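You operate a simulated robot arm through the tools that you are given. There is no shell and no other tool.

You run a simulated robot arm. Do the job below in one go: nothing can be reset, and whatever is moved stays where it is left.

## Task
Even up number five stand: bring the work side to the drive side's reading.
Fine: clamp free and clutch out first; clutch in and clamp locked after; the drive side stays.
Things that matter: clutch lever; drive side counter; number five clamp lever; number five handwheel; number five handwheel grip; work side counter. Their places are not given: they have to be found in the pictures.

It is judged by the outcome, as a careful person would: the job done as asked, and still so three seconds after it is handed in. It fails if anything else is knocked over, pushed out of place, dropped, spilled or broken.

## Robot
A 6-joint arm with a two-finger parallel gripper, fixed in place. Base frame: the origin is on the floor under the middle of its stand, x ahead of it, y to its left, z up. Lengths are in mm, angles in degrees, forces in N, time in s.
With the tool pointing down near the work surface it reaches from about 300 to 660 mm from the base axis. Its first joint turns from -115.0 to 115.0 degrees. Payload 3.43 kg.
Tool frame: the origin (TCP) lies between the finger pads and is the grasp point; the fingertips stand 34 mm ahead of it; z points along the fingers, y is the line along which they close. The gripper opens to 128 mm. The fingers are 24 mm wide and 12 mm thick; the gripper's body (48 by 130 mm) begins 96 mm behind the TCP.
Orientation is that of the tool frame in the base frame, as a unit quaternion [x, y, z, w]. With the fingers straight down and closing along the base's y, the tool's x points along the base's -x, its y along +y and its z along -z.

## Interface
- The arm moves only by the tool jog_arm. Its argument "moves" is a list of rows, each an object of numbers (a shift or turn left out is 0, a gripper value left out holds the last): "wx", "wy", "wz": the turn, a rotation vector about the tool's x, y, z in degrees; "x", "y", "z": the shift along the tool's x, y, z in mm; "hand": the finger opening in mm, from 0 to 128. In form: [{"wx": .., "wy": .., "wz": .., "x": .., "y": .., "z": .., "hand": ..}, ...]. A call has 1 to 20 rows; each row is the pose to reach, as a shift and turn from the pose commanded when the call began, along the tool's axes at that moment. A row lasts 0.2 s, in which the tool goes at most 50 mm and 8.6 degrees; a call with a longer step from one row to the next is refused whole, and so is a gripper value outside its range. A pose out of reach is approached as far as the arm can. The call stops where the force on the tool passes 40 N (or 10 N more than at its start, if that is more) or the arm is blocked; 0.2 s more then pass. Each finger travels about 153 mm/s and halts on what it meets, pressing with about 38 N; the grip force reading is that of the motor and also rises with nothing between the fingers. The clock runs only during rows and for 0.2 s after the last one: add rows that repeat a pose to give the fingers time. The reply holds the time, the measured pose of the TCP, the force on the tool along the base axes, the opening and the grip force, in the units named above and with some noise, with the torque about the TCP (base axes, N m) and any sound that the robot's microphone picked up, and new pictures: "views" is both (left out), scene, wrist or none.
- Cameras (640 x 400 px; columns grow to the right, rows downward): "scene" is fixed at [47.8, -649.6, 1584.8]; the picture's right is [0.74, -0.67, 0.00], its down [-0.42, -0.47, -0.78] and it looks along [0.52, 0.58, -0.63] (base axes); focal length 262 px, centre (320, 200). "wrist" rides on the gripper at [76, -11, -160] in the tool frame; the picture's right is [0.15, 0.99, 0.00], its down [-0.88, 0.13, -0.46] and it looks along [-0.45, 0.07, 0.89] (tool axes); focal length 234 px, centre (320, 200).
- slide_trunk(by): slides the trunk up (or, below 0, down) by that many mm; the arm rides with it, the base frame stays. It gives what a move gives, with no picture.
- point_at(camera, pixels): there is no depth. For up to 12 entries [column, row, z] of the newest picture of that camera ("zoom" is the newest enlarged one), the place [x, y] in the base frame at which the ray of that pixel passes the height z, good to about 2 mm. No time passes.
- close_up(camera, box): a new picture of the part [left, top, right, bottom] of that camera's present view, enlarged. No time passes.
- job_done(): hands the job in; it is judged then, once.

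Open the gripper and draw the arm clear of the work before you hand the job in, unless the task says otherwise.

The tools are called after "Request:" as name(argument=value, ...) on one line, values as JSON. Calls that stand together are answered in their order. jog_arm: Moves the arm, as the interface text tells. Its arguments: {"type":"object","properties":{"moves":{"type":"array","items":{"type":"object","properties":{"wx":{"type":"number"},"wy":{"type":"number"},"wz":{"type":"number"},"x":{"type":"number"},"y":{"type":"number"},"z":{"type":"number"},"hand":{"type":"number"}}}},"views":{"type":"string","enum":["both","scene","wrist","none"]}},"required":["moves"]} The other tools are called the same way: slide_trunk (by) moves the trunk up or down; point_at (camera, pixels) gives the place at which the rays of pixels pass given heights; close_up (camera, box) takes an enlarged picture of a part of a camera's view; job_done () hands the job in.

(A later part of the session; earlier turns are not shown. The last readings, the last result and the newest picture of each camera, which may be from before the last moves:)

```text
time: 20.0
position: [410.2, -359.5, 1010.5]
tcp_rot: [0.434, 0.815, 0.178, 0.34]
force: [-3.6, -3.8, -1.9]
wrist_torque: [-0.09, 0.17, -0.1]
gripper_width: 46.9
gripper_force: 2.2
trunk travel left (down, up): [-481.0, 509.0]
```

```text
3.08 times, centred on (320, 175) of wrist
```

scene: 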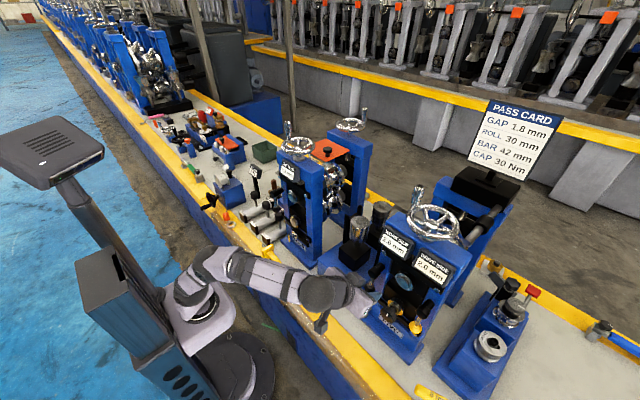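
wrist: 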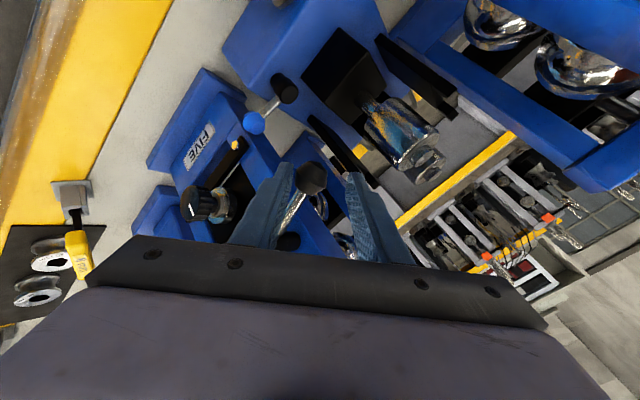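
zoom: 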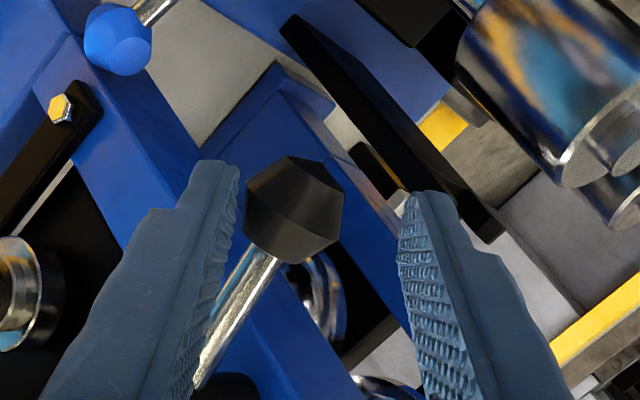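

Still no hard stop. I check the lever's angle from the scene camera.

Request:
jog_arm(moves=[{"x": 0}], views="scene")

Request:
close_up(camera="scene", box=[310, 220, 430, 330])

```text
time: 20.4
position: [410.6, -358.4, 1009.9]
tcp_rot: [0.433, 0.815, 0.179, 0.34]
force: [-4.2, -3.7, -0.4]
wrist_torque: [-0.09, 0.16, -0.1]
gripper_width: 46.6
gripper_force: 2.5
trunk travel left (down, up): [-481.0, 509.0]
```

scene: 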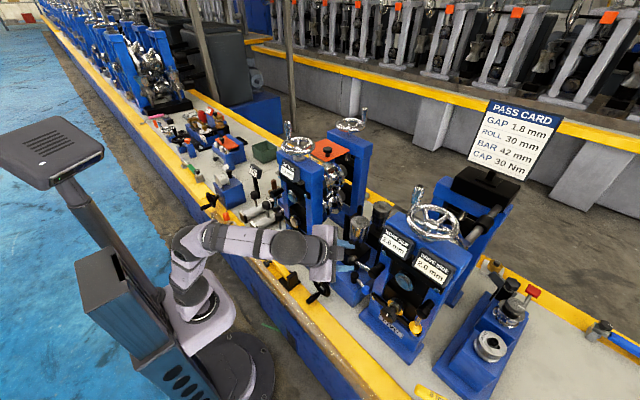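

```text
3.64 times, centred on (370, 275) of scene
```

zoom: 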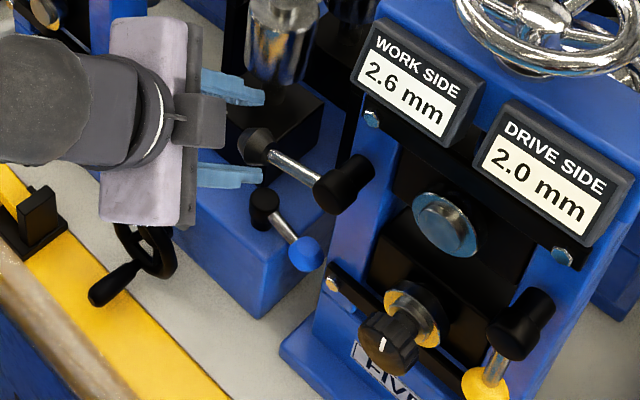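

The clamp lever is now about horizontal (ball at zoom (255,147) level with boss). I push a little further upward to find whether there is a stop.

Request:
jog_arm(moves=[{"x": -3, "y": 3, "z": -4, "wz": 3}, {"x": -6, "y": 6, "z": -8, "wz": 6}, {"x": -9, "y": 9, "z": -12, "wz": 9}, {"x": -9, "y": 9, "z": -12, "wz": 9}], views="scene")

Request:
close_up(camera="scene", box=[310, 220, 430, 330])

```text
time: 21.4
position: [409.7, -360.6, 1026.6]
tcp_rot: [0.497, 0.778, 0.204, 0.325]
force: [-6.9, -3.1, -2.5]
wrist_torque: [-0.12, 0.27, -0.12]
gripper_width: 48.5
gripper_force: 4.0
trunk travel left (down, up): [-481.0, 509.0]
```

scene: 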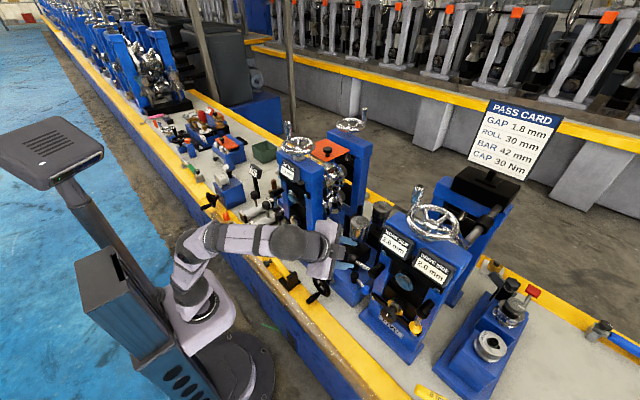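

```text
3.64 times, centred on (370, 275) of scene
```

zoom: 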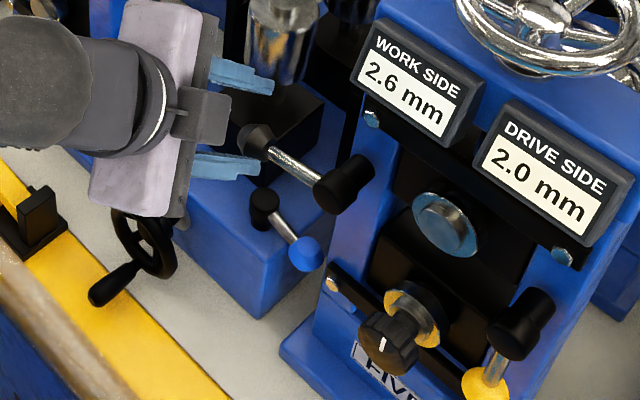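

The lever stays at horizontal while the fingers yield slightly – it's at its stop (about 90° from hanging). I relieve the push, open, and back away along the tool axis.

Request:
jog_arm(moves=[{"x": 6, "y": -6, "z": 8}, {"x": 6, "y": -6, "z": 8, "hand": 60}, {"x": 6, "y": -6, "z": 8, "hand": 66}, {"x": 6, "y": -6, "z": -30, "hand": 66}, {"x": 6, "y": -6, "z": -70, "hand": 66}, {"x": 6, "y": -6, "z": -70, "hand": 66}], views="both")

Request:
close_up(camera="scene", box=[310, 220, 430, 330])

```text
time: 22.8
position: [355.9, -357.6, 1071.7]
tcp_rot: [0.496, 0.779, 0.205, 0.325]
force: [-0.1, -0.4, -0.1]
wrist_torque: [-0.01, 0.01, -0.01]
gripper_width: 66.0
gripper_force: 0.1
trunk travel left (down, up): [-481.0, 509.0]
```

scene: 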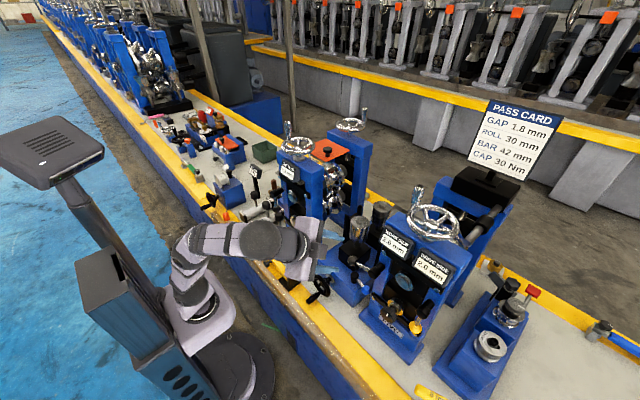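
wrist: 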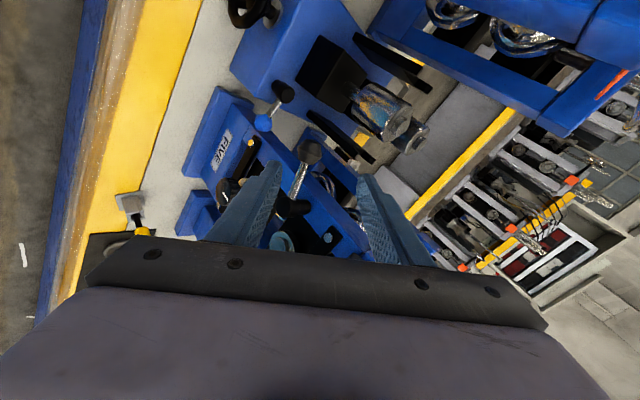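

```text
3.64 times, centred on (370, 275) of scene
```

zoom: 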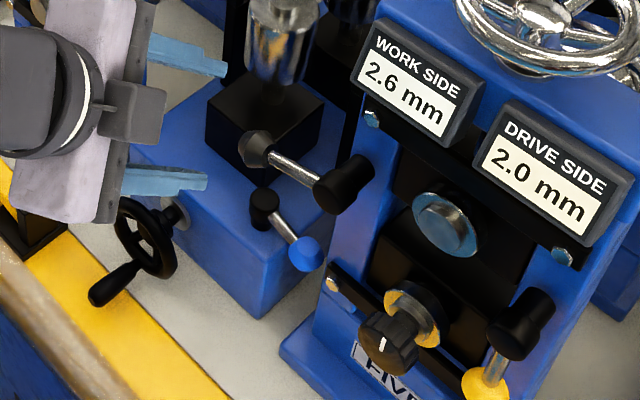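

The clamp lever stays up at horizontal (free), the blue lever is untouched. Now I roll the tool back and move across to face the yellow lever at y≈-582, staying in front of everything at x≈356.

Request:
jog_arm(moves=[{"x": -24, "y": -15, "z": 3.5, "wz": -8.1, "hand": 60}, {"x": -48, "y": -30, "z": 7, "wz": -16.2, "hand": 60}, {"x": -72, "y": -45, "z": 10.5, "wz": -24.3, "hand": 60}, {"x": -96, "y": -60, "z": 14, "wz": -32.4}, {"x": -120, "y": -75, "z": 17.5, "wz": -40.5}, {"x": -144, "y": -90, "z": 21, "wz": -48.6}, {"x": -168, "y": -105, "z": 24.5, "wz": -56.7}, {"x": -191, "y": -120, "z": 28, "wz": -65}, {"x": -191, "y": -120, "z": 28, "wz": -65}], views="both")

```text
time: 24.8
position: [317.7, -484.5, 973.2]
tcp_rot: [0.017, 0.923, 0.003, 0.384]
force: [-0.1, -0.4, 0.0]
wrist_torque: [-0.03, 0.02, -0.04]
gripper_width: 60.1
gripper_force: 0.1
out of reach, approached as far as the arm can: row 2, 3, 4, 5, 6, 7, 8, 9
trunk travel left (down, up): [-481.0, 509.0]
```

scene: 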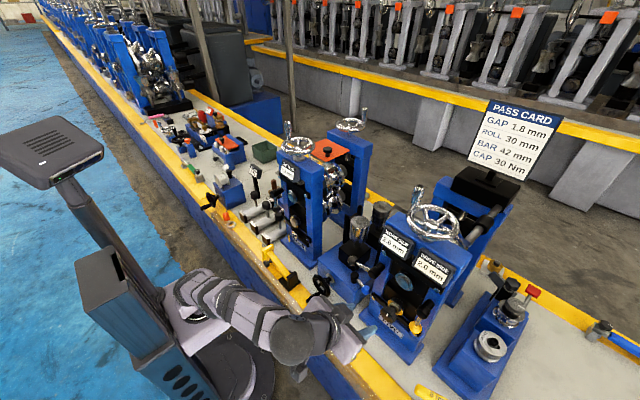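
wrist: 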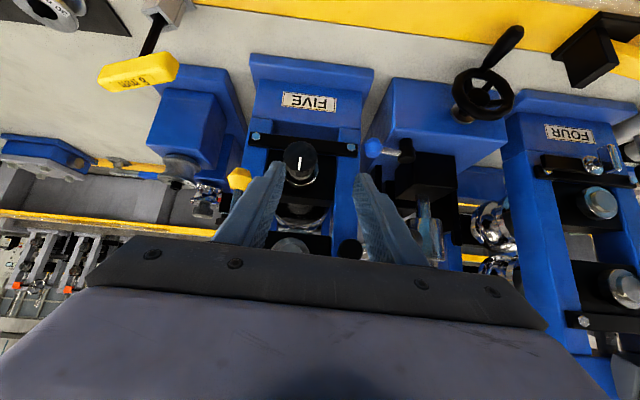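

The arm can't reach further out at this trunk height because the shoulder is far below the wrist. I raise the trunk by 250 so the arm can stretch more level, then move down and out again.

Request:
slide_trunk(by=250)

Request:
jog_arm(moves=[{"x": 15, "y": -15, "z": 15}, {"x": 30, "y": -30, "z": 30}, {"x": 45, "y": -45, "z": 45}, {"x": 60, "y": -60, "z": 60}, {"x": 75, "y": -75, "z": 75}, {"x": 90, "y": -90, "z": 90}, {"x": 90, "y": -98, "z": 90}], views="both")

```text
time: 27.4
position: [317.8, -487.2, 1220.8]
tcp_rot: [0.017, 0.923, 0.005, 0.384]
force: [0.6, 0.4, 1.2]
wrist_torque: [-0.01, 0.01, -0.01]
gripper_width: 60.1
gripper_force: 0.1
trunk travel left (down, up): [-731.0, 259.0]
```

```text
time: 29.0
position: [310.8, -563.6, 1080.3]
tcp_rot: [0.018, 0.923, 0.005, 0.384]
force: [-0.5, -0.6, 0.2]
wrist_torque: [0.01, -0.05, 0.02]
gripper_width: 60.3
gripper_force: 0.2
out of reach, approached as far as the arm can: row 5, 6, 7
trunk travel left (down, up): [-731.0, 259.0]
```

scene: 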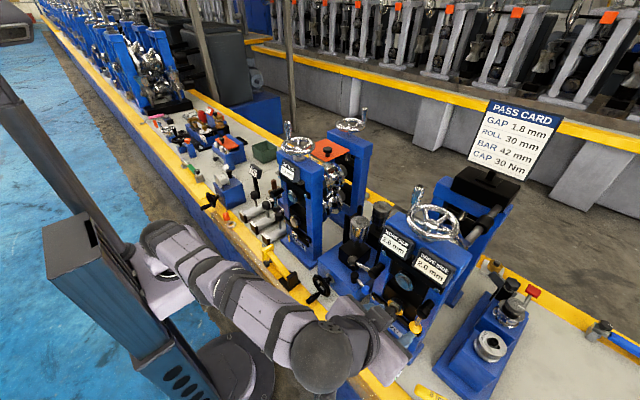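
wrist: 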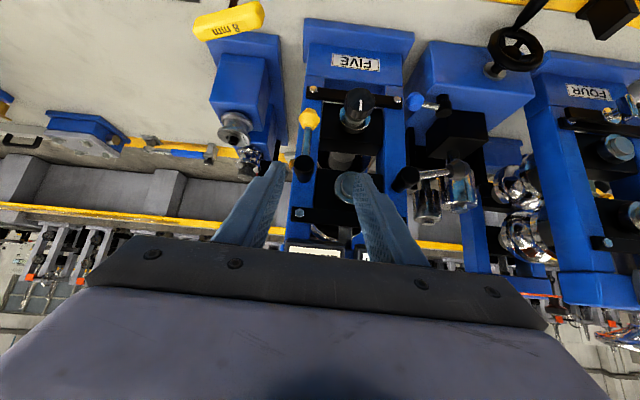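

Better: the tool now gets to (311,-564,1080). I enlarge the wrist view around the yellow lever and triangulate the column face (bolts) to know the clearances.

Request:
close_up(camera="wrist", box=[270, 70, 400, 210])

Request:
close_up(camera="scene", box=[380, 270, 450, 350])

```text
2.86 times, centred on (335, 140) of wrist
```

zoom: 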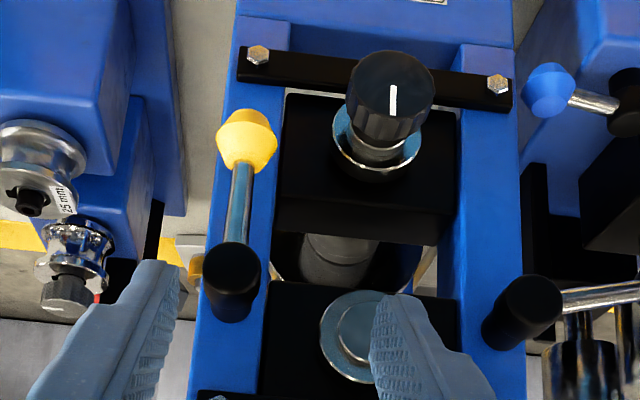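

```text
5.00 times, centred on (415, 310) of scene
```

zoom: 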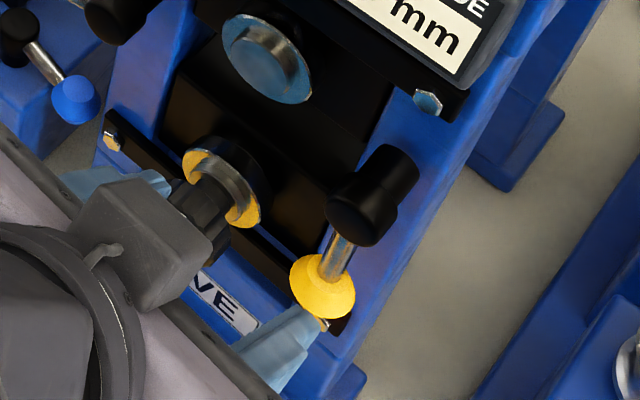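

I query the rays of the two bolts to get the bar/face depth.

Request:
point_at(camera="wrist", pixels=[[313.3, 89.25, 850], [313.3, 89.25, 950], [397, 99, 850], [397, 99, 950], [308, 121, 900], [308, 121, 950], [301, 168, 980], [301, 168, 1020]])

Request:
point_at(camera="scene", pixels=[[415.6, 335, 850], [415.6, 335, 950], [373.4, 297.6, 850], [373.4, 297.6, 950], [415.4, 327, 900], [415.4, 327, 950]])

```text
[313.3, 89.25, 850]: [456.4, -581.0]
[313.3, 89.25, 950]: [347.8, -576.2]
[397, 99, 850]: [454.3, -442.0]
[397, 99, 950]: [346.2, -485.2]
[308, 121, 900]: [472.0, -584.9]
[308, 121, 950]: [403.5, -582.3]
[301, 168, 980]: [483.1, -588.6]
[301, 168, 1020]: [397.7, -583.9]
```

```text
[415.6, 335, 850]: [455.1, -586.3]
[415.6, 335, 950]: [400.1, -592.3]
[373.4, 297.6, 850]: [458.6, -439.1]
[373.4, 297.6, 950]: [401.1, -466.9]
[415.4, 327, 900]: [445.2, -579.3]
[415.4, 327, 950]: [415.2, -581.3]
```

The bolts put the column face near x≈465–470, so there is room around the yellow ball at (427,-582,928). To gain reach I yaw the tool about 25° toward it and tilt it a bit more level.

Request:
jog_arm(moves=[{"wx": 4.4, "wy": -3.75, "wz": 4.4}, {"wx": 8.8, "wy": -7.5, "wz": 8.8}, {"wx": 13.3, "wy": -11.2, "wz": 13.2}, {"wx": 17.75, "wy": -15, "wz": 17.6}, {"wx": 17.75, "wy": -15, "wz": 17.6}], views="both")

```text
time: 30.2
position: [306.8, -652.7, 1121.6]
tcp_rot: [0.218, 0.842, -0.081, 0.487]
force: [0.0, 0.3, 0.1]
wrist_torque: [0.0, -0.01, -0.02]
gripper_width: 59.9
gripper_force: 0.2
out of reach, approached as far as the arm can: row 1, 2, 3, 4, 5
trunk travel left (down, up): [-731.0, 259.0]
```

scene: 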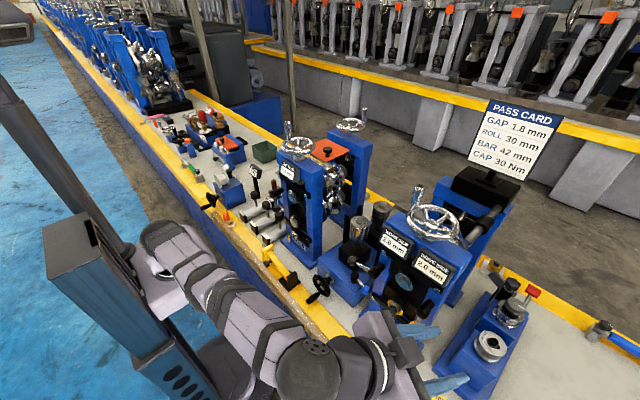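
wrist: 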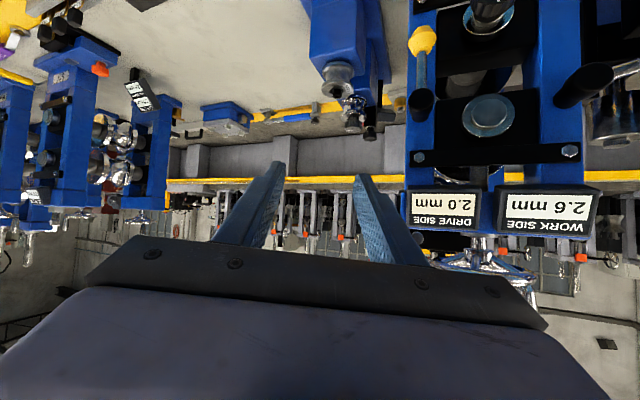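

The yaw let the arm stretch to (307,-653,1122). Using the measured orientation, I move to a stand-off in front of the yellow ball at about (364,-553,970).

Request:
jog_arm(moves=[{"x": 26.8, "y": 20.6, "z": 17.5, "hand": 56}, {"x": 53.7, "y": 41.2, "z": 35}, {"x": 80.5, "y": 61.8, "z": 52.6}, {"x": 107, "y": 82.4, "z": 70}, {"x": 134, "y": 103, "z": 87.8}, {"x": 134, "y": 103, "z": 87.8}], views="both")

```text
time: 31.6
position: [386.0, -668.6, 1000.5]
tcp_rot: [0.217, 0.842, -0.081, 0.487]
force: [-0.2, 0.2, 0.7]
wrist_torque: [-0.01, 0.03, 0.02]
gripper_width: 55.9
gripper_force: 0.0
out of reach, approached as far as the arm can: row 1, 2, 3, 4, 5, 6
trunk travel left (down, up): [-731.0, 259.0]
```

scene: 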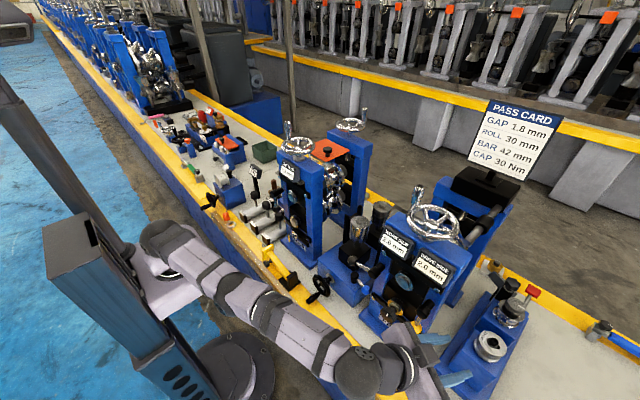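
wrist: 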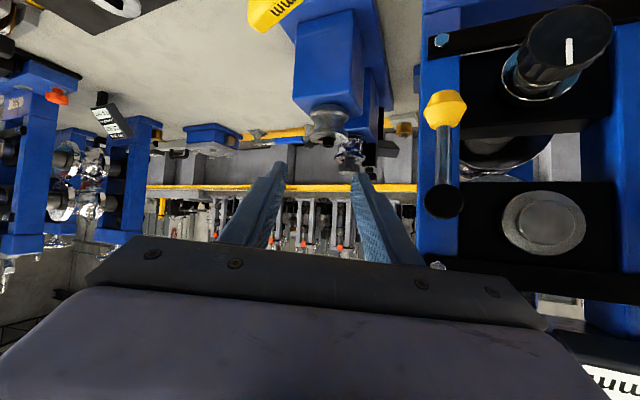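

The reached pose (386,-669,1000) isn't where I expected, so the commanded pose may still lie beyond reach. I test with a zero move to see whether the commanded pose is in reach now.

Request:
jog_arm(moves=[{"x": 0}, {"x": 0}], views="none")

```text
time: 32.2
position: [387.0, -669.6, 998.4]
tcp_rot: [0.217, 0.842, -0.08, 0.487]
force: [0.5, 0.7, -0.2]
wrist_torque: [-0.03, 0.0, 0.0]
gripper_width: 55.8
gripper_force: 0.1
trunk travel left (down, up): [-731.0, 259.0]
```

The zero move isn't flagged, so the command is re-based here. I try a measured 30 mm shift toward +y to check behaviour.

Request:
jog_arm(moves=[{"x": 4.3, "y": 13.4, "z": -5.2}, {"x": 8.6, "y": 26.8, "z": -10.5}, {"x": 8.6, "y": 26.8, "z": -10.5}], views="wrist")

```text
time: 33.0
position: [391.2, -667.4, 1001.4]
tcp_rot: [0.216, 0.842, -0.08, 0.487]
force: [-0.1, -0.7, 0.0]
wrist_torque: [0.02, 0.0, 0.0]
gripper_width: 56.1
gripper_force: 0.0
out of reach, approached as far as the arm can: row 1, 2, 3
trunk travel left (down, up): [-731.0, 259.0]
```

wrist: 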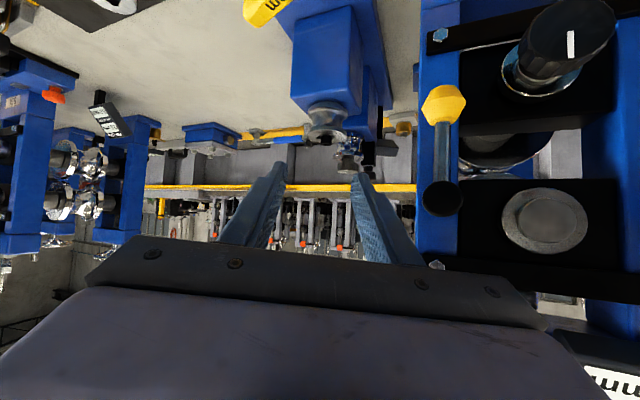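

Moving inward is refused although it is nearer the base – the arm is stuck stretched straight (singular). I try an upward-and-inward move to bend the elbow again.

Request:
jog_arm(moves=[{"x": -21, "y": 11, "z": -18}, {"x": -42, "y": 22, "z": -36}, {"x": -63, "y": 33, "z": -54}, {"x": -84, "y": 44, "z": -72}, {"x": -84, "y": 44, "z": -72}], views="scene")

```text
time: 34.2
position: [392.8, -641.2, 1112.6]
tcp_rot: [0.217, 0.842, -0.08, 0.487]
force: [0.3, 1.5, -1.1]
wrist_torque: [0.02, -0.02, 0.0]
gripper_width: 56.0
gripper_force: 0.0
out of reach, approached as far as the arm can: row 1, 2, 3, 4, 5
trunk travel left (down, up): [-731.0, 259.0]
```

scene: 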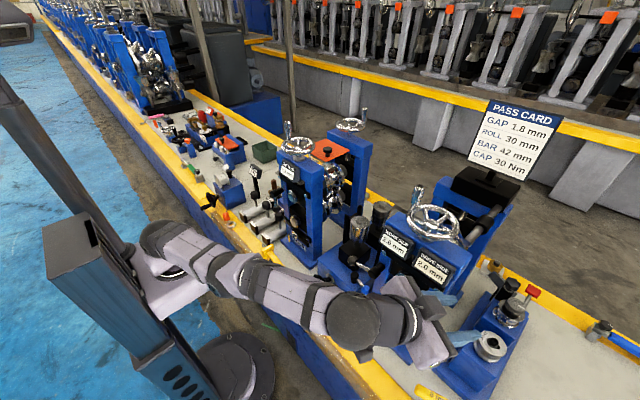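

The readings all lie on one reach sphere, so the arm is stretched straight. I command an inward radial pull of about 50 mm and hold it for many rows to let the solver bend the elbow.

Request:
jog_arm(moves=[{"x": 12, "y": 25, "z": -41}, {"x": 12, "y": 25, "z": -41}, {"x": 12, "y": 25, "z": -41}, {"x": 12, "y": 25, "z": -41}, {"x": 12, "y": 25, "z": -41}, {"x": 12, "y": 25, "z": -41}, {"x": 12, "y": 25, "z": -41}, {"x": 12, "y": 25, "z": -41}], views="none")

```text
time: 36.0
position: [372.0, -635.7, 1139.4]
tcp_rot: [0.216, 0.843, -0.079, 0.487]
force: [0.7, -0.5, 0.0]
wrist_torque: [0.02, 0.01, 0.0]
gripper_width: 56.3
gripper_force: 0.1
out of reach, approached as far as the arm can: row 1, 2, 3, 4, 5, 6, 7, 8
trunk travel left (down, up): [-731.0, 259.0]
```

Still sliding on the same sphere. I go back toward a pose known to work: undo the yaw/tilt while moving to about (355,-437,1235), which corresponds to an earlier unflagged pose.

Request:
jog_arm(moves=[{"x": -2.9, "y": 29.5, "z": -22, "wx": -3, "wy": 2.5, "wz": -2.9}, {"x": -5.8, "y": 59, "z": -44, "wx": -5.9, "wy": 5, "wz": -5.8}, {"x": -8.7, "y": 88.5, "z": -66, "wx": -8.9, "wy": 7.5, "wz": -8.8}, {"x": -11.6, "y": 118, "z": -88, "wx": -11.8, "wy": 10, "wz": -11.7}, {"x": -14.5, "y": 147.5, "z": -110, "wx": -14.8, "wy": 12.5, "wz": -14.7}, {"x": -17.4, "y": 177, "z": -132, "wx": -17.75, "wy": 15, "wz": -17.6}, {"x": -17.4, "y": 177, "z": -132, "wx": -17.75, "wy": 15, "wz": -17.6}, {"x": -17.4, "y": 177, "z": -132, "wx": -17.75, "wy": 15, "wz": -17.6}], views="both")

```text
time: 37.8
position: [360.2, -455.5, 1247.5]
tcp_rot: [0.017, 0.924, 0.006, 0.382]
force: [-0.3, -0.6, 0.7]
wrist_torque: [0.01, -0.04, -0.01]
gripper_width: 56.1
gripper_force: 0.1
out of reach, approached as far as the arm can: row 1, 2, 3, 4, 5, 6, 7, 8
trunk travel left (down, up): [-731.0, 259.0]
```

scene: 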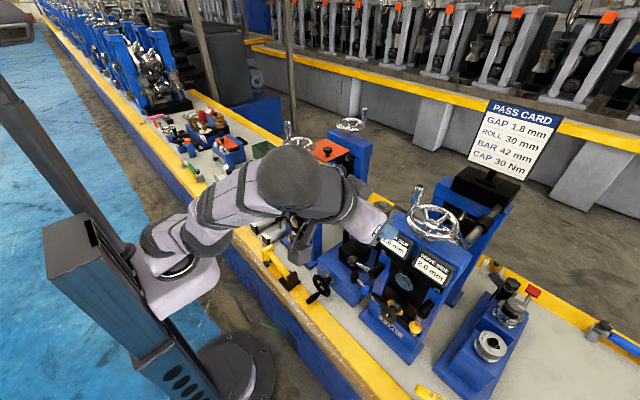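
wrist: 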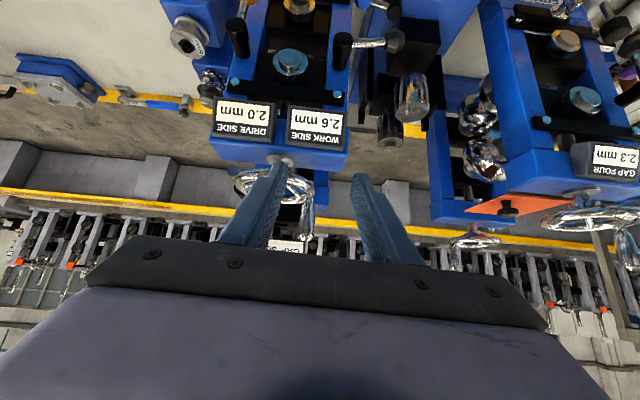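

The arm came back to (360,-455,1247). I test that it can now move inward freely with a retreat of (-60,+60,0).

Request:
jog_arm(moves=[{"x": 14, "y": 20, "z": -14}, {"x": 28, "y": 40, "z": -28}, {"x": 42, "y": 60, "z": -42}, {"x": 42, "y": 60, "z": -42}], views="none")

```text
time: 38.8
position: [294.6, -426.0, 1294.8]
tcp_rot: [0.017, 0.925, 0.009, 0.38]
force: [0.7, 0.2, -0.4]
wrist_torque: [0.05, 0.02, 0.05]
gripper_width: 56.1
gripper_force: 0.0
out of reach, approached as far as the arm can: row 1, 2, 3, 4
trunk travel left (down, up): [-731.0, 259.0]
```

It still slides along a boundary. I take a scene view to see how the arm is configured now.

Request:
jog_arm(moves=[{"x": 0}], views="scene")

Request:
close_up(camera="scene", box=[60, 80, 420, 340])

```text
time: 39.2
position: [292.4, -423.6, 1294.8]
tcp_rot: [0.017, 0.925, 0.008, 0.38]
force: [-0.3, -0.2, -0.3]
wrist_torque: [0.0, 0.0, 0.04]
gripper_width: 56.2
gripper_force: 0.0
trunk travel left (down, up): [-731.0, 259.0]
```

scene: 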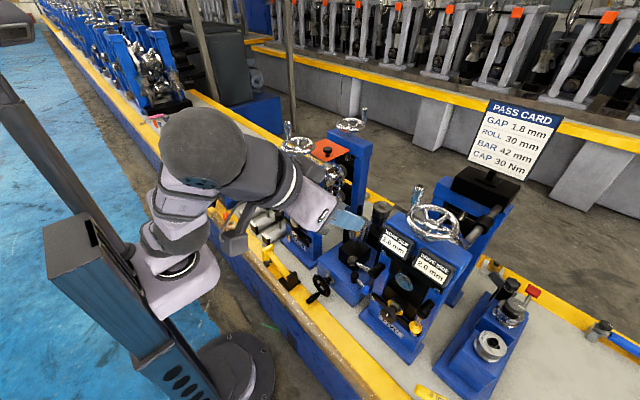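

```text
1.54 times, centred on (240, 210) of scene
```

zoom: 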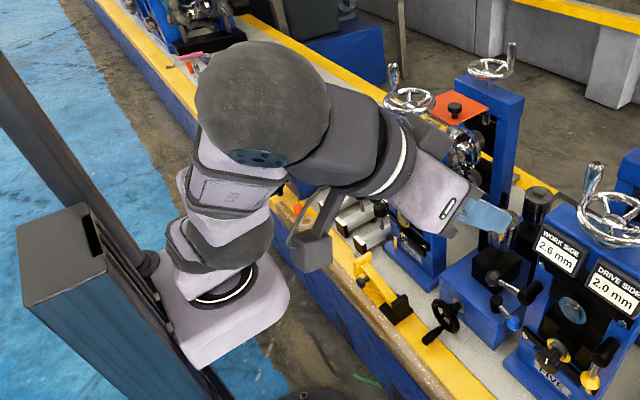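

The arm is straight from shoulder to wrist. I suspect the elbow passed straight and sits against its limit; I'll sweep down tangentially with slight outward pull (no inward part) to bring it back through straight.

Request:
jog_arm(moves=[{"x": 13, "y": -28, "z": 20}, {"x": 26, "y": -56, "z": 39}, {"x": 39, "y": -84, "z": 58}, {"x": 52, "y": -118, "z": 78}, {"x": 52, "y": -118, "z": 78}], views="none")

Request:
jog_arm(moves=[{"x": -13, "y": 18, "z": -14}, {"x": -26, "y": 36, "z": -28}, {"x": -39, "y": 54, "z": -42}, {"x": -39, "y": 54, "z": -42}, {"x": -39, "y": 54, "z": -42}], views="scene")

```text
time: 40.4
position: [300.6, -515.1, 1183.2]
tcp_rot: [0.018, 0.923, 0.004, 0.383]
force: [0.4, 0.0, 0.7]
wrist_torque: [0.0, 0.04, 0.01]
gripper_width: 56.0
gripper_force: 0.1
out of reach, approached as far as the arm can: row 2, 3, 4, 5
trunk travel left (down, up): [-731.0, 259.0]
```

```text
time: 41.6
position: [300.4, -469.3, 1245.6]
tcp_rot: [0.018, 0.924, 0.005, 0.383]
force: [-0.4, -0.3, 0.4]
wrist_torque: [0.0, -0.01, 0.0]
gripper_width: 55.8
gripper_force: 0.1
out of reach, approached as far as the arm can: row 2, 3, 4, 5
trunk travel left (down, up): [-731.0, 259.0]
```

scene: 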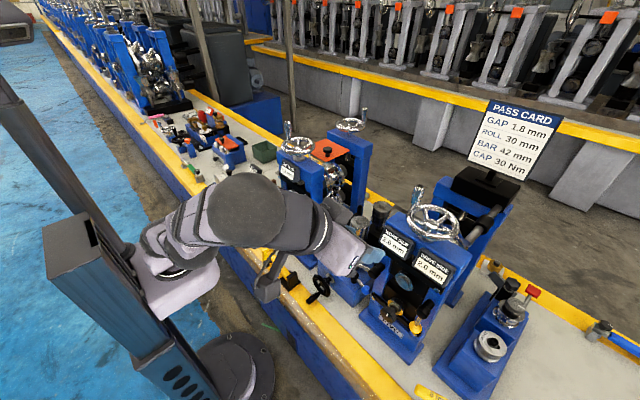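

My previous "inward" step went up instead of in. Now a proper inward pull: toward +y and downward (base −10,+62,−50).

Request:
jog_arm(moves=[{"x": 7, "y": 10, "z": 5}, {"x": 14, "y": 20, "z": 9.5}, {"x": 28, "y": 41, "z": 19}, {"x": 42, "y": 62, "z": 28}, {"x": 42, "y": 62, "z": 28}], views="scene")

```text
time: 42.8
position: [301.5, -469.0, 1244.7]
tcp_rot: [0.018, 0.923, 0.005, 0.383]
force: [0.1, 0.0, 0.2]
wrist_torque: [0.03, 0.01, 0.0]
gripper_width: 56.4
gripper_force: 0.1
out of reach, approached as far as the arm can: row 1, 2, 3, 4, 5
trunk travel left (down, up): [-731.0, 259.0]
```

scene: 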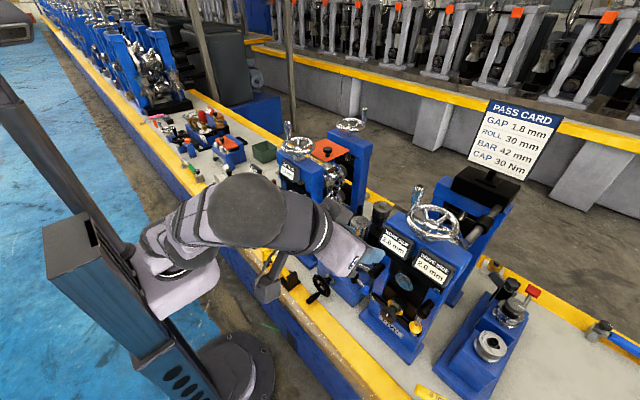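

A pure inward pull does nothing. I zoom on the arm to understand which joint is at its limit.

Request:
close_up(camera="scene", box=[110, 150, 400, 330])

```text
2.21 times, centred on (255, 240) of scene
```

zoom: 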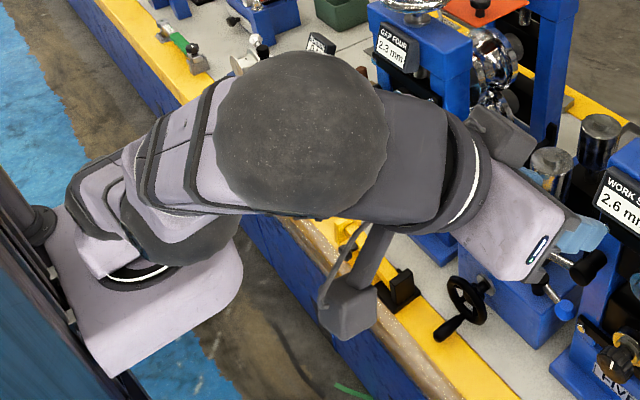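

I test the opposite: a small outward radial move (base +5,−31,+25) to see whether it is free.

Request:
jog_arm(moves=[{"x": -10.5, "y": -15.5, "z": -7}, {"x": -21, "y": -31, "z": -14}, {"x": -21, "y": -31, "z": -14}], views="none")

```text
time: 43.6
position: [296.6, -472.8, 1244.1]
tcp_rot: [0.018, 0.923, 0.004, 0.384]
force: [0.0, -0.2, -1.0]
wrist_torque: [0.0, 0.02, -0.01]
gripper_width: 56.1
gripper_force: 0.0
out of reach, approached as far as the arm can: row 1, 2, 3
trunk travel left (down, up): [-731.0, 259.0]
```

Neither way is free – exactly straight. After that outward pull, I try one mixed step: mostly straight down (tangential) with a little inward, so the elbow picks the right side.

Request:
jog_arm(moves=[{"x": 30, "y": -8.8, "z": 31.8}, {"x": 30, "y": -8.8, "z": 31.8}], views="none")

```text
time: 44.2
position: [299.9, -491.6, 1215.9]
tcp_rot: [0.018, 0.923, 0.006, 0.384]
force: [-0.2, 0.3, -0.9]
wrist_torque: [-0.01, 0.02, -0.01]
gripper_width: 56.0
gripper_force: 0.1
out of reach, approached as far as the arm can: row 1, 2
trunk travel left (down, up): [-731.0, 259.0]
```

Still tangential only. I try the opposite: outward pull, then a raise-plus-inward step.

Request:
jog_arm(moves=[{"x": -19.6, "y": -32.4, "z": -12.7}], views="none")

Request:
jog_arm(moves=[{"x": -11, "y": 38.9, "z": -19.1}, {"x": -11, "y": 38.9, "z": -19.1}], views="none")

```text
time: 44.6
position: [298.7, -496.0, 1214.4]
tcp_rot: [0.018, 0.923, 0.005, 0.383]
force: [0.6, -0.6, -0.2]
wrist_torque: [-0.02, 0.0, -0.01]
gripper_width: 56.1
gripper_force: 0.0
out of reach, approached as far as the arm can: row 1
trunk travel left (down, up): [-731.0, 259.0]
```

```text
time: 45.2
position: [296.6, -477.2, 1234.8]
tcp_rot: [0.018, 0.924, 0.006, 0.382]
force: [0.3, -0.3, 0.1]
wrist_torque: [-0.01, 0.02, 0.01]
gripper_width: 56.3
gripper_force: 0.0
out of reach, approached as far as the arm can: row 1, 2
trunk travel left (down, up): [-731.0, 259.0]
```

Still stuck. I try a long retreat far inward (toward y≈-150, staying high and clear of the bench) so the error is large enough for the elbow to fold.

Request:
jog_arm(moves=[{"x": 4, "y": 41, "z": -4}, {"x": 8, "y": 82, "z": -8}, {"x": 12, "y": 123, "z": -12}, {"x": 16, "y": 164, "z": -16}, {"x": 20, "y": 205, "z": -20}, {"x": 24, "y": 246, "z": -24}, {"x": 28, "y": 287, "z": -28}, {"x": 32, "y": 327, "z": -32}, {"x": 32, "y": 327, "z": -32}, {"x": 32, "y": 327, "z": -32}], views="scene")

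```text
time: 47.4
position: [382.4, -268.3, 1391.0]
tcp_rot: [0.018, 0.924, 0.005, 0.381]
force: [-0.4, 1.1, 0.3]
wrist_torque: [-0.03, 0.01, -0.07]
gripper_width: 56.1
gripper_force: 0.1
out of reach, approached as far as the arm can: row 1, 2, 3, 4, 5, 6, 7, 8, 9, 10
trunk travel left (down, up): [-731.0, 259.0]
```

scene: 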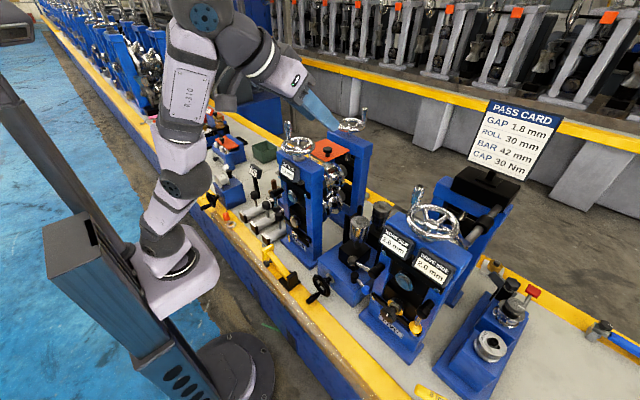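

This view shows shoulder (165,240), elbow (187,182) and wrist (205,15) more clearly. I zoom to judge the bend direction.

Request:
close_up(camera="scene", box=[40, 0, 360, 320])

```text
1.25 times, centred on (200, 160) of scene
```

zoom: 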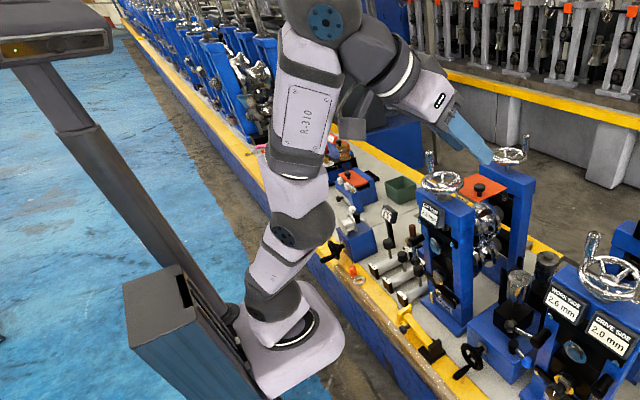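

I check whether the arm has settled here, then try a tiny inward step (5 mm) held for many rows.

Request:
jog_arm(moves=[{"x": 0}, {"x": 0}], views="none")

Request:
jog_arm(moves=[{"x": 3, "y": 2, "z": 3}, {"x": 3, "y": 2, "z": 3}, {"x": 3, "y": 2, "z": 3}, {"x": 6, "y": 4, "z": 6}, {"x": 6, "y": 4, "z": 6}, {"x": 6, "y": 4, "z": 6}], views="none")

```text
time: 48.0
position: [381.1, -272.0, 1391.1]
tcp_rot: [0.017, 0.924, 0.007, 0.381]
force: [1.0, -0.7, 0.1]
wrist_torque: [0.01, 0.0, 0.0]
gripper_width: 55.9
gripper_force: 0.0
trunk travel left (down, up): [-731.0, 259.0]
```

```text
time: 49.4
position: [382.8, -268.1, 1392.5]
tcp_rot: [0.018, 0.924, 0.006, 0.382]
force: [-0.1, 0.5, 0.5]
wrist_torque: [0.0, -0.02, -0.02]
gripper_width: 56.0
gripper_force: 0.1
out of reach, approached as far as the arm can: row 1, 2, 3, 4, 5, 6
trunk travel left (down, up): [-731.0, 259.0]
```

The arm is exactly singular; tangential moves don't bend the elbow, but pitching the tool should. I pitch the tool down toward vertical while pulling the wrist well inward to about (200,-250,1150), free space.

Request:
jog_arm(moves=[{"x": 37, "y": 2.5, "z": 5, "wy": 7.5}, {"x": 74, "y": 5, "z": 10, "wy": 15}, {"x": 112, "y": 7.5, "z": 15, "wy": 22.5}, {"x": 149, "y": 10, "z": 20, "wy": 30}, {"x": 187, "y": 12.5, "z": 25, "wy": 37.5}, {"x": 224, "y": 15, "z": 30, "wy": 45}, {"x": 262, "y": 17.5, "z": 35, "wy": 45}, {"x": 299, "y": 20, "z": 41, "wy": 45}, {"x": 299, "y": 20, "z": 41, "wy": 45}, {"x": 299, "y": 20, "z": 41, "wy": 45}], views="scene")

```text
time: 51.6
position: [201.6, -236.0, 1151.6]
tcp_rot: [0.015, 1.0, 0.011, 0.002]
force: [-0.6, -0.3, -0.2]
wrist_torque: [0.0, 0.03, 0.04]
gripper_width: 56.1
gripper_force: 0.1
out of reach, approached as far as the arm can: row 1
trunk travel left (down, up): [-731.0, 259.0]
```

scene: 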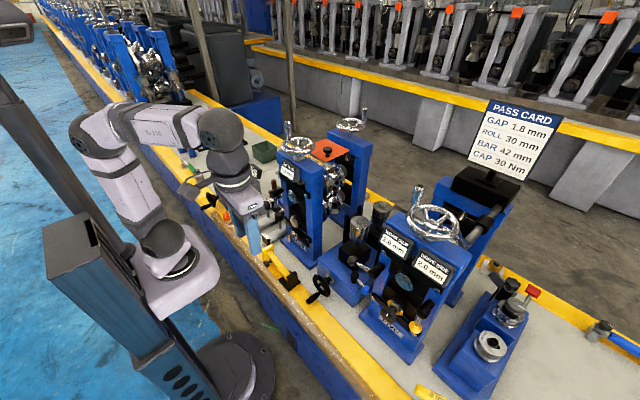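

The elbow is bent properly again (elbow at (100,130), wrist at (220,125)). Now I first yaw the tool 35° toward −y, then in a second move tilt it to 60° while going to a stand-off near (340,-480,1010), staying well inside reach.

Request:
jog_arm(moves=[{"wz": 7}, {"wz": 14}, {"wz": 21}, {"wz": 28}, {"wz": 35}, {"wz": 35}], views="none")

Request:
jog_arm(moves=[{"x": -31, "y": -15, "z": 18, "wy": -7.5}, {"x": -63, "y": -30, "z": 35, "wy": -15}, {"x": -95, "y": -45, "z": 53, "wy": -22.5}, {"x": -126, "y": -60, "z": 71, "wy": -30}, {"x": -158, "y": -75, "z": 89, "wy": -37.5}, {"x": -190, "y": -90, "z": 106, "wy": -45}, {"x": -222, "y": -105, "z": 124, "wy": -52.5}, {"x": -253, "y": -120, "z": 142, "wy": -60}, {"x": -253, "y": -120, "z": 142, "wy": -60}], views="both")

```text
time: 53.0
position: [201.9, -236.3, 1153.4]
tcp_rot: [0.315, 0.949, 0.011, -0.003]
force: [-0.5, 0.2, -0.5]
wrist_torque: [0.01, -0.02, -0.01]
gripper_width: 56.0
gripper_force: 0.0
trunk travel left (down, up): [-731.0, 259.0]
```

```text
time: 55.0
position: [332.3, -481.0, 1005.4]
tcp_rot: [0.278, 0.823, -0.147, 0.472]
force: [-0.4, 1.0, 0.2]
wrist_torque: [0.02, 0.0, 0.01]
gripper_width: 56.0
gripper_force: 0.1
trunk travel left (down, up): [-731.0, 259.0]
```

scene: 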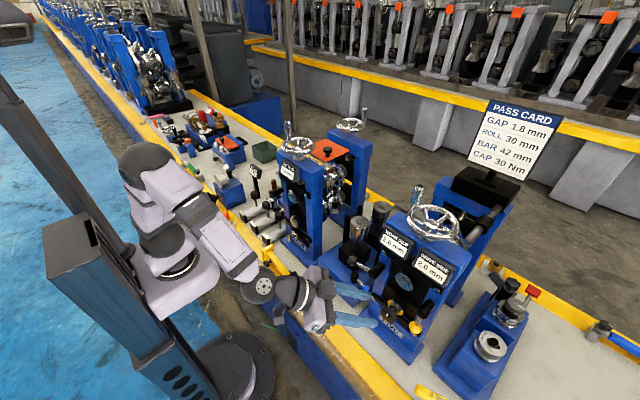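
wrist: 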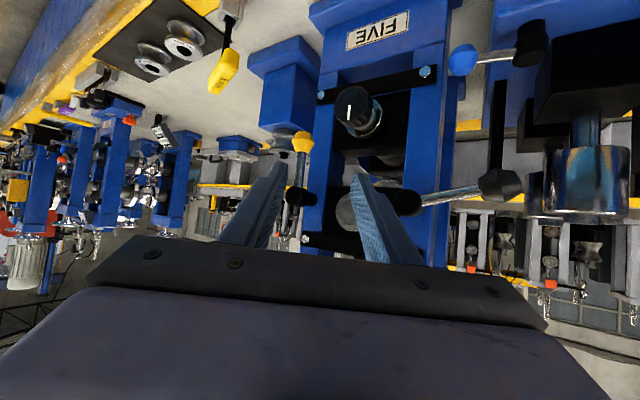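

Now well within reach. The yellow ball is at wrist (303,142). I move to a closer stand-off straight in line with it, opening 50.

Request:
jog_arm(moves=[{"x": -1.7, "y": -13, "z": 37, "hand": 50}, {"x": -3.4, "y": -26, "z": 74, "hand": 50}, {"x": -3.4, "y": -26, "z": 74, "hand": 50}], views="both")

Request:
close_up(camera="wrist", box=[250, 90, 410, 240])

```text
time: 55.8
position: [370.1, -540.0, 969.7]
tcp_rot: [0.278, 0.823, -0.148, 0.472]
force: [0.3, 0.4, 0.6]
wrist_torque: [-0.03, 0.02, 0.01]
gripper_width: 50.1
gripper_force: 0.1
trunk travel left (down, up): [-731.0, 259.0]
```

scene: 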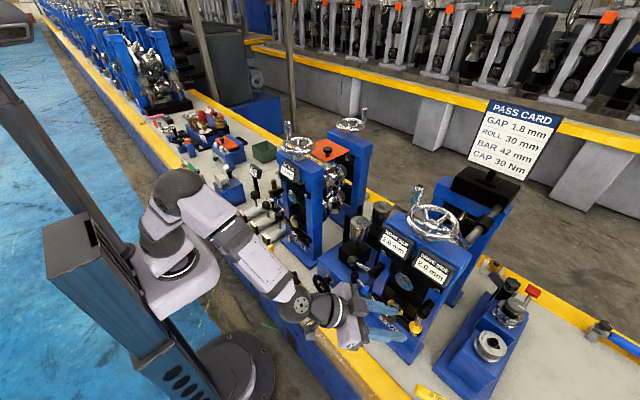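
wrist: 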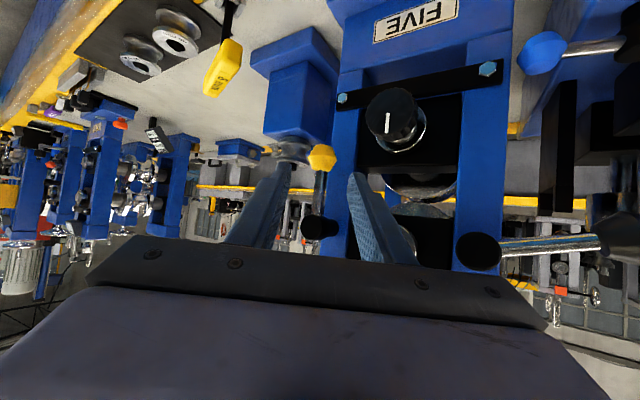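

```text
2.67 times, centred on (330, 165) of wrist
```

zoom: 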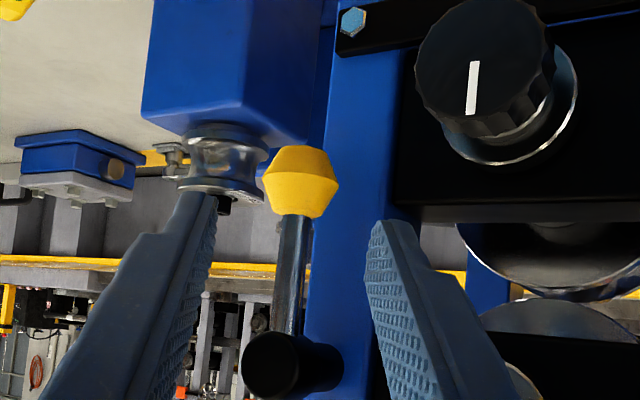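

The ball (zoom (300,180)) is centred between the fingers. I advance 52 mm with the opening reduced to 46 to straddle it, keeping off the column face.

Request:
jog_arm(moves=[{"z": 26, "hand": 46}, {"z": 52, "hand": 46}, {"z": 52, "hand": 46}], views="wrist")

Request:
close_up(camera="wrist", box=[250, 90, 410, 240])

```text
time: 56.6
position: [406.3, -566.0, 945.5]
tcp_rot: [0.278, 0.824, -0.147, 0.472]
force: [-0.9, -0.5, 0.3]
wrist_torque: [0.03, -0.02, 0.02]
gripper_width: 46.1
gripper_force: 0.1
trunk travel left (down, up): [-731.0, 259.0]
```

wrist: 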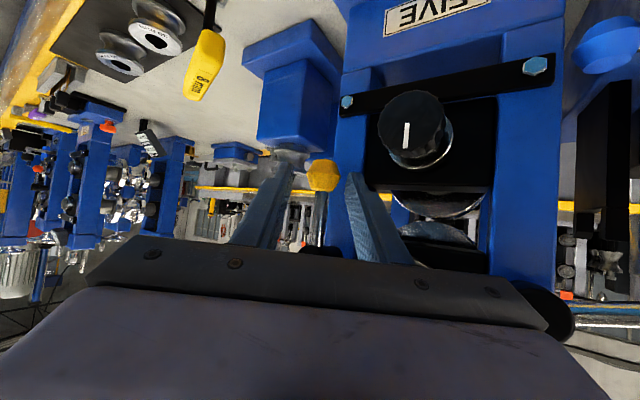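

```text
2.67 times, centred on (330, 165) of wrist
```

zoom: 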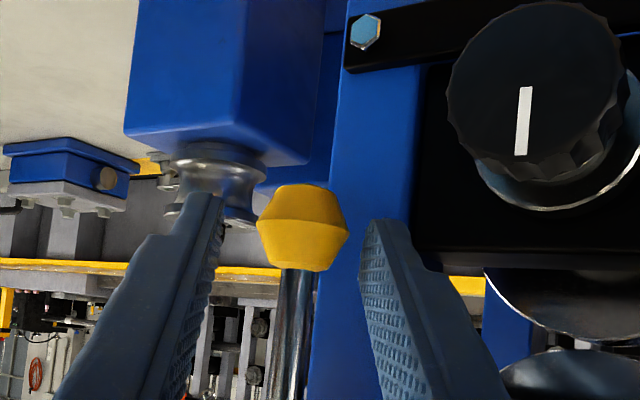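

The ball is between the finger tips. I push gently outward (−y) by up to 18 mm and watch the force.

Request:
jog_arm(moves=[{"x": -1.6, "y": -4, "z": 2.5}, {"x": -3.2, "y": -8, "z": 5}, {"x": -4.5, "y": -11.2, "z": 7}, {"x": -5.7, "y": -14.4, "z": 9}, {"x": -5.7, "y": -14.4, "z": 9}], views="wrist")

Request:
close_up(camera="wrist", box=[250, 90, 410, 240])

```text
time: 57.8
position: [406.7, -584.3, 942.9]
tcp_rot: [0.277, 0.823, -0.148, 0.473]
force: [3.1, 1.9, 0.1]
wrist_torque: [0.02, -0.1, 0.06]
gripper_width: 48.1
gripper_force: 2.1
trunk travel left (down, up): [-731.0, 259.0]
```

wrist: 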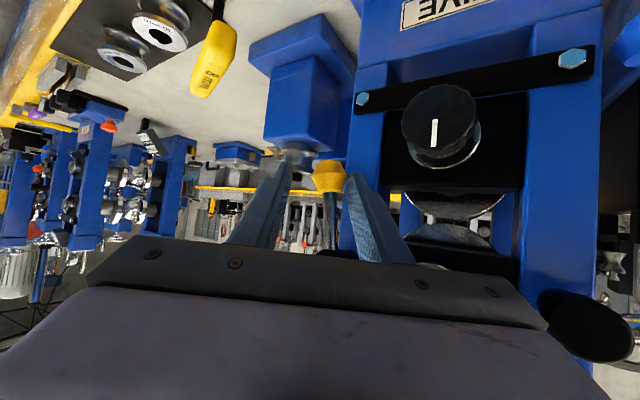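

```text
2.67 times, centred on (330, 165) of wrist
```

zoom: 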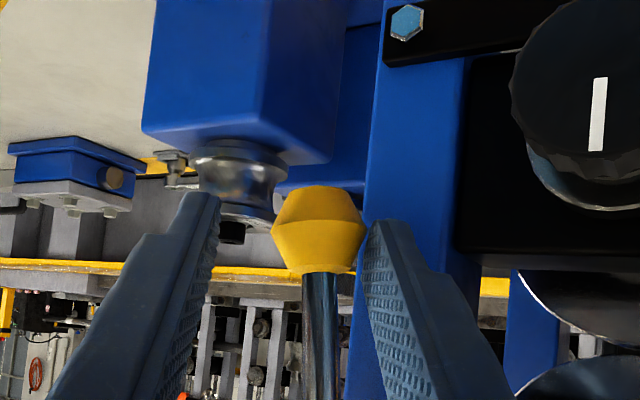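

The yellow lever yields easily outward (~3.6 N; the rod now leans). I continue along its arc with a roll so the inner finger gets below the ball.

Request:
jog_arm(moves=[{"x": -3.4, "y": -6.4, "z": 3.5, "wz": -5}, {"x": -7.6, "y": -12.5, "z": 6.3, "wz": -10}, {"x": -12.4, "y": -18.1, "z": 8.4, "wz": -15}, {"x": -17.6, "y": -23.5, "z": 10, "wz": -20}, {"x": -22, "y": -27.8, "z": 11.2, "wz": -25}, {"x": -22, "y": -27.8, "z": 11.2, "wz": -25}], views="both")

Request:
close_up(camera="wrist", box=[250, 90, 410, 240])

```text
time: 59.2
position: [407.3, -620.3, 955.4]
tcp_rot: [0.093, 0.864, -0.247, 0.429]
force: [2.6, 1.2, 0.0]
wrist_torque: [0.01, -0.04, 0.02]
gripper_width: 47.4
gripper_force: 0.7
trunk travel left (down, up): [-731.0, 259.0]
```

scene: 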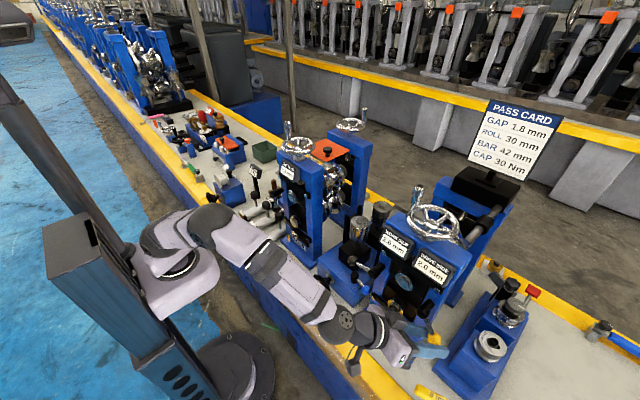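
wrist: 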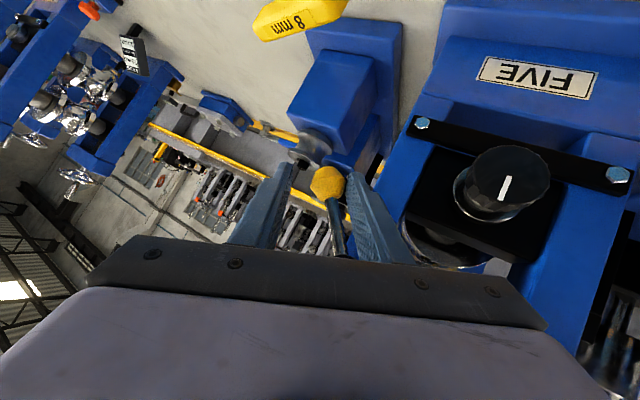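

```text
2.67 times, centred on (330, 165) of wrist
```

zoom: 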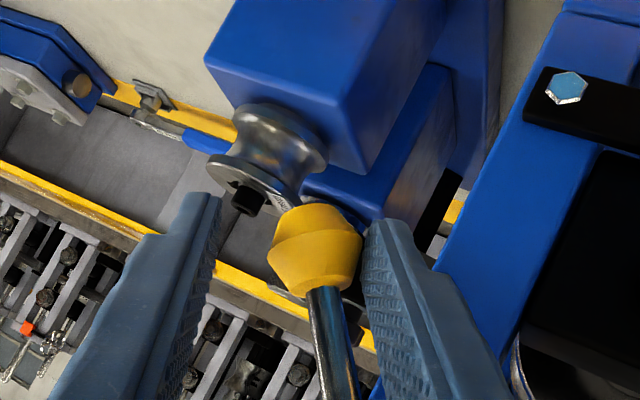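

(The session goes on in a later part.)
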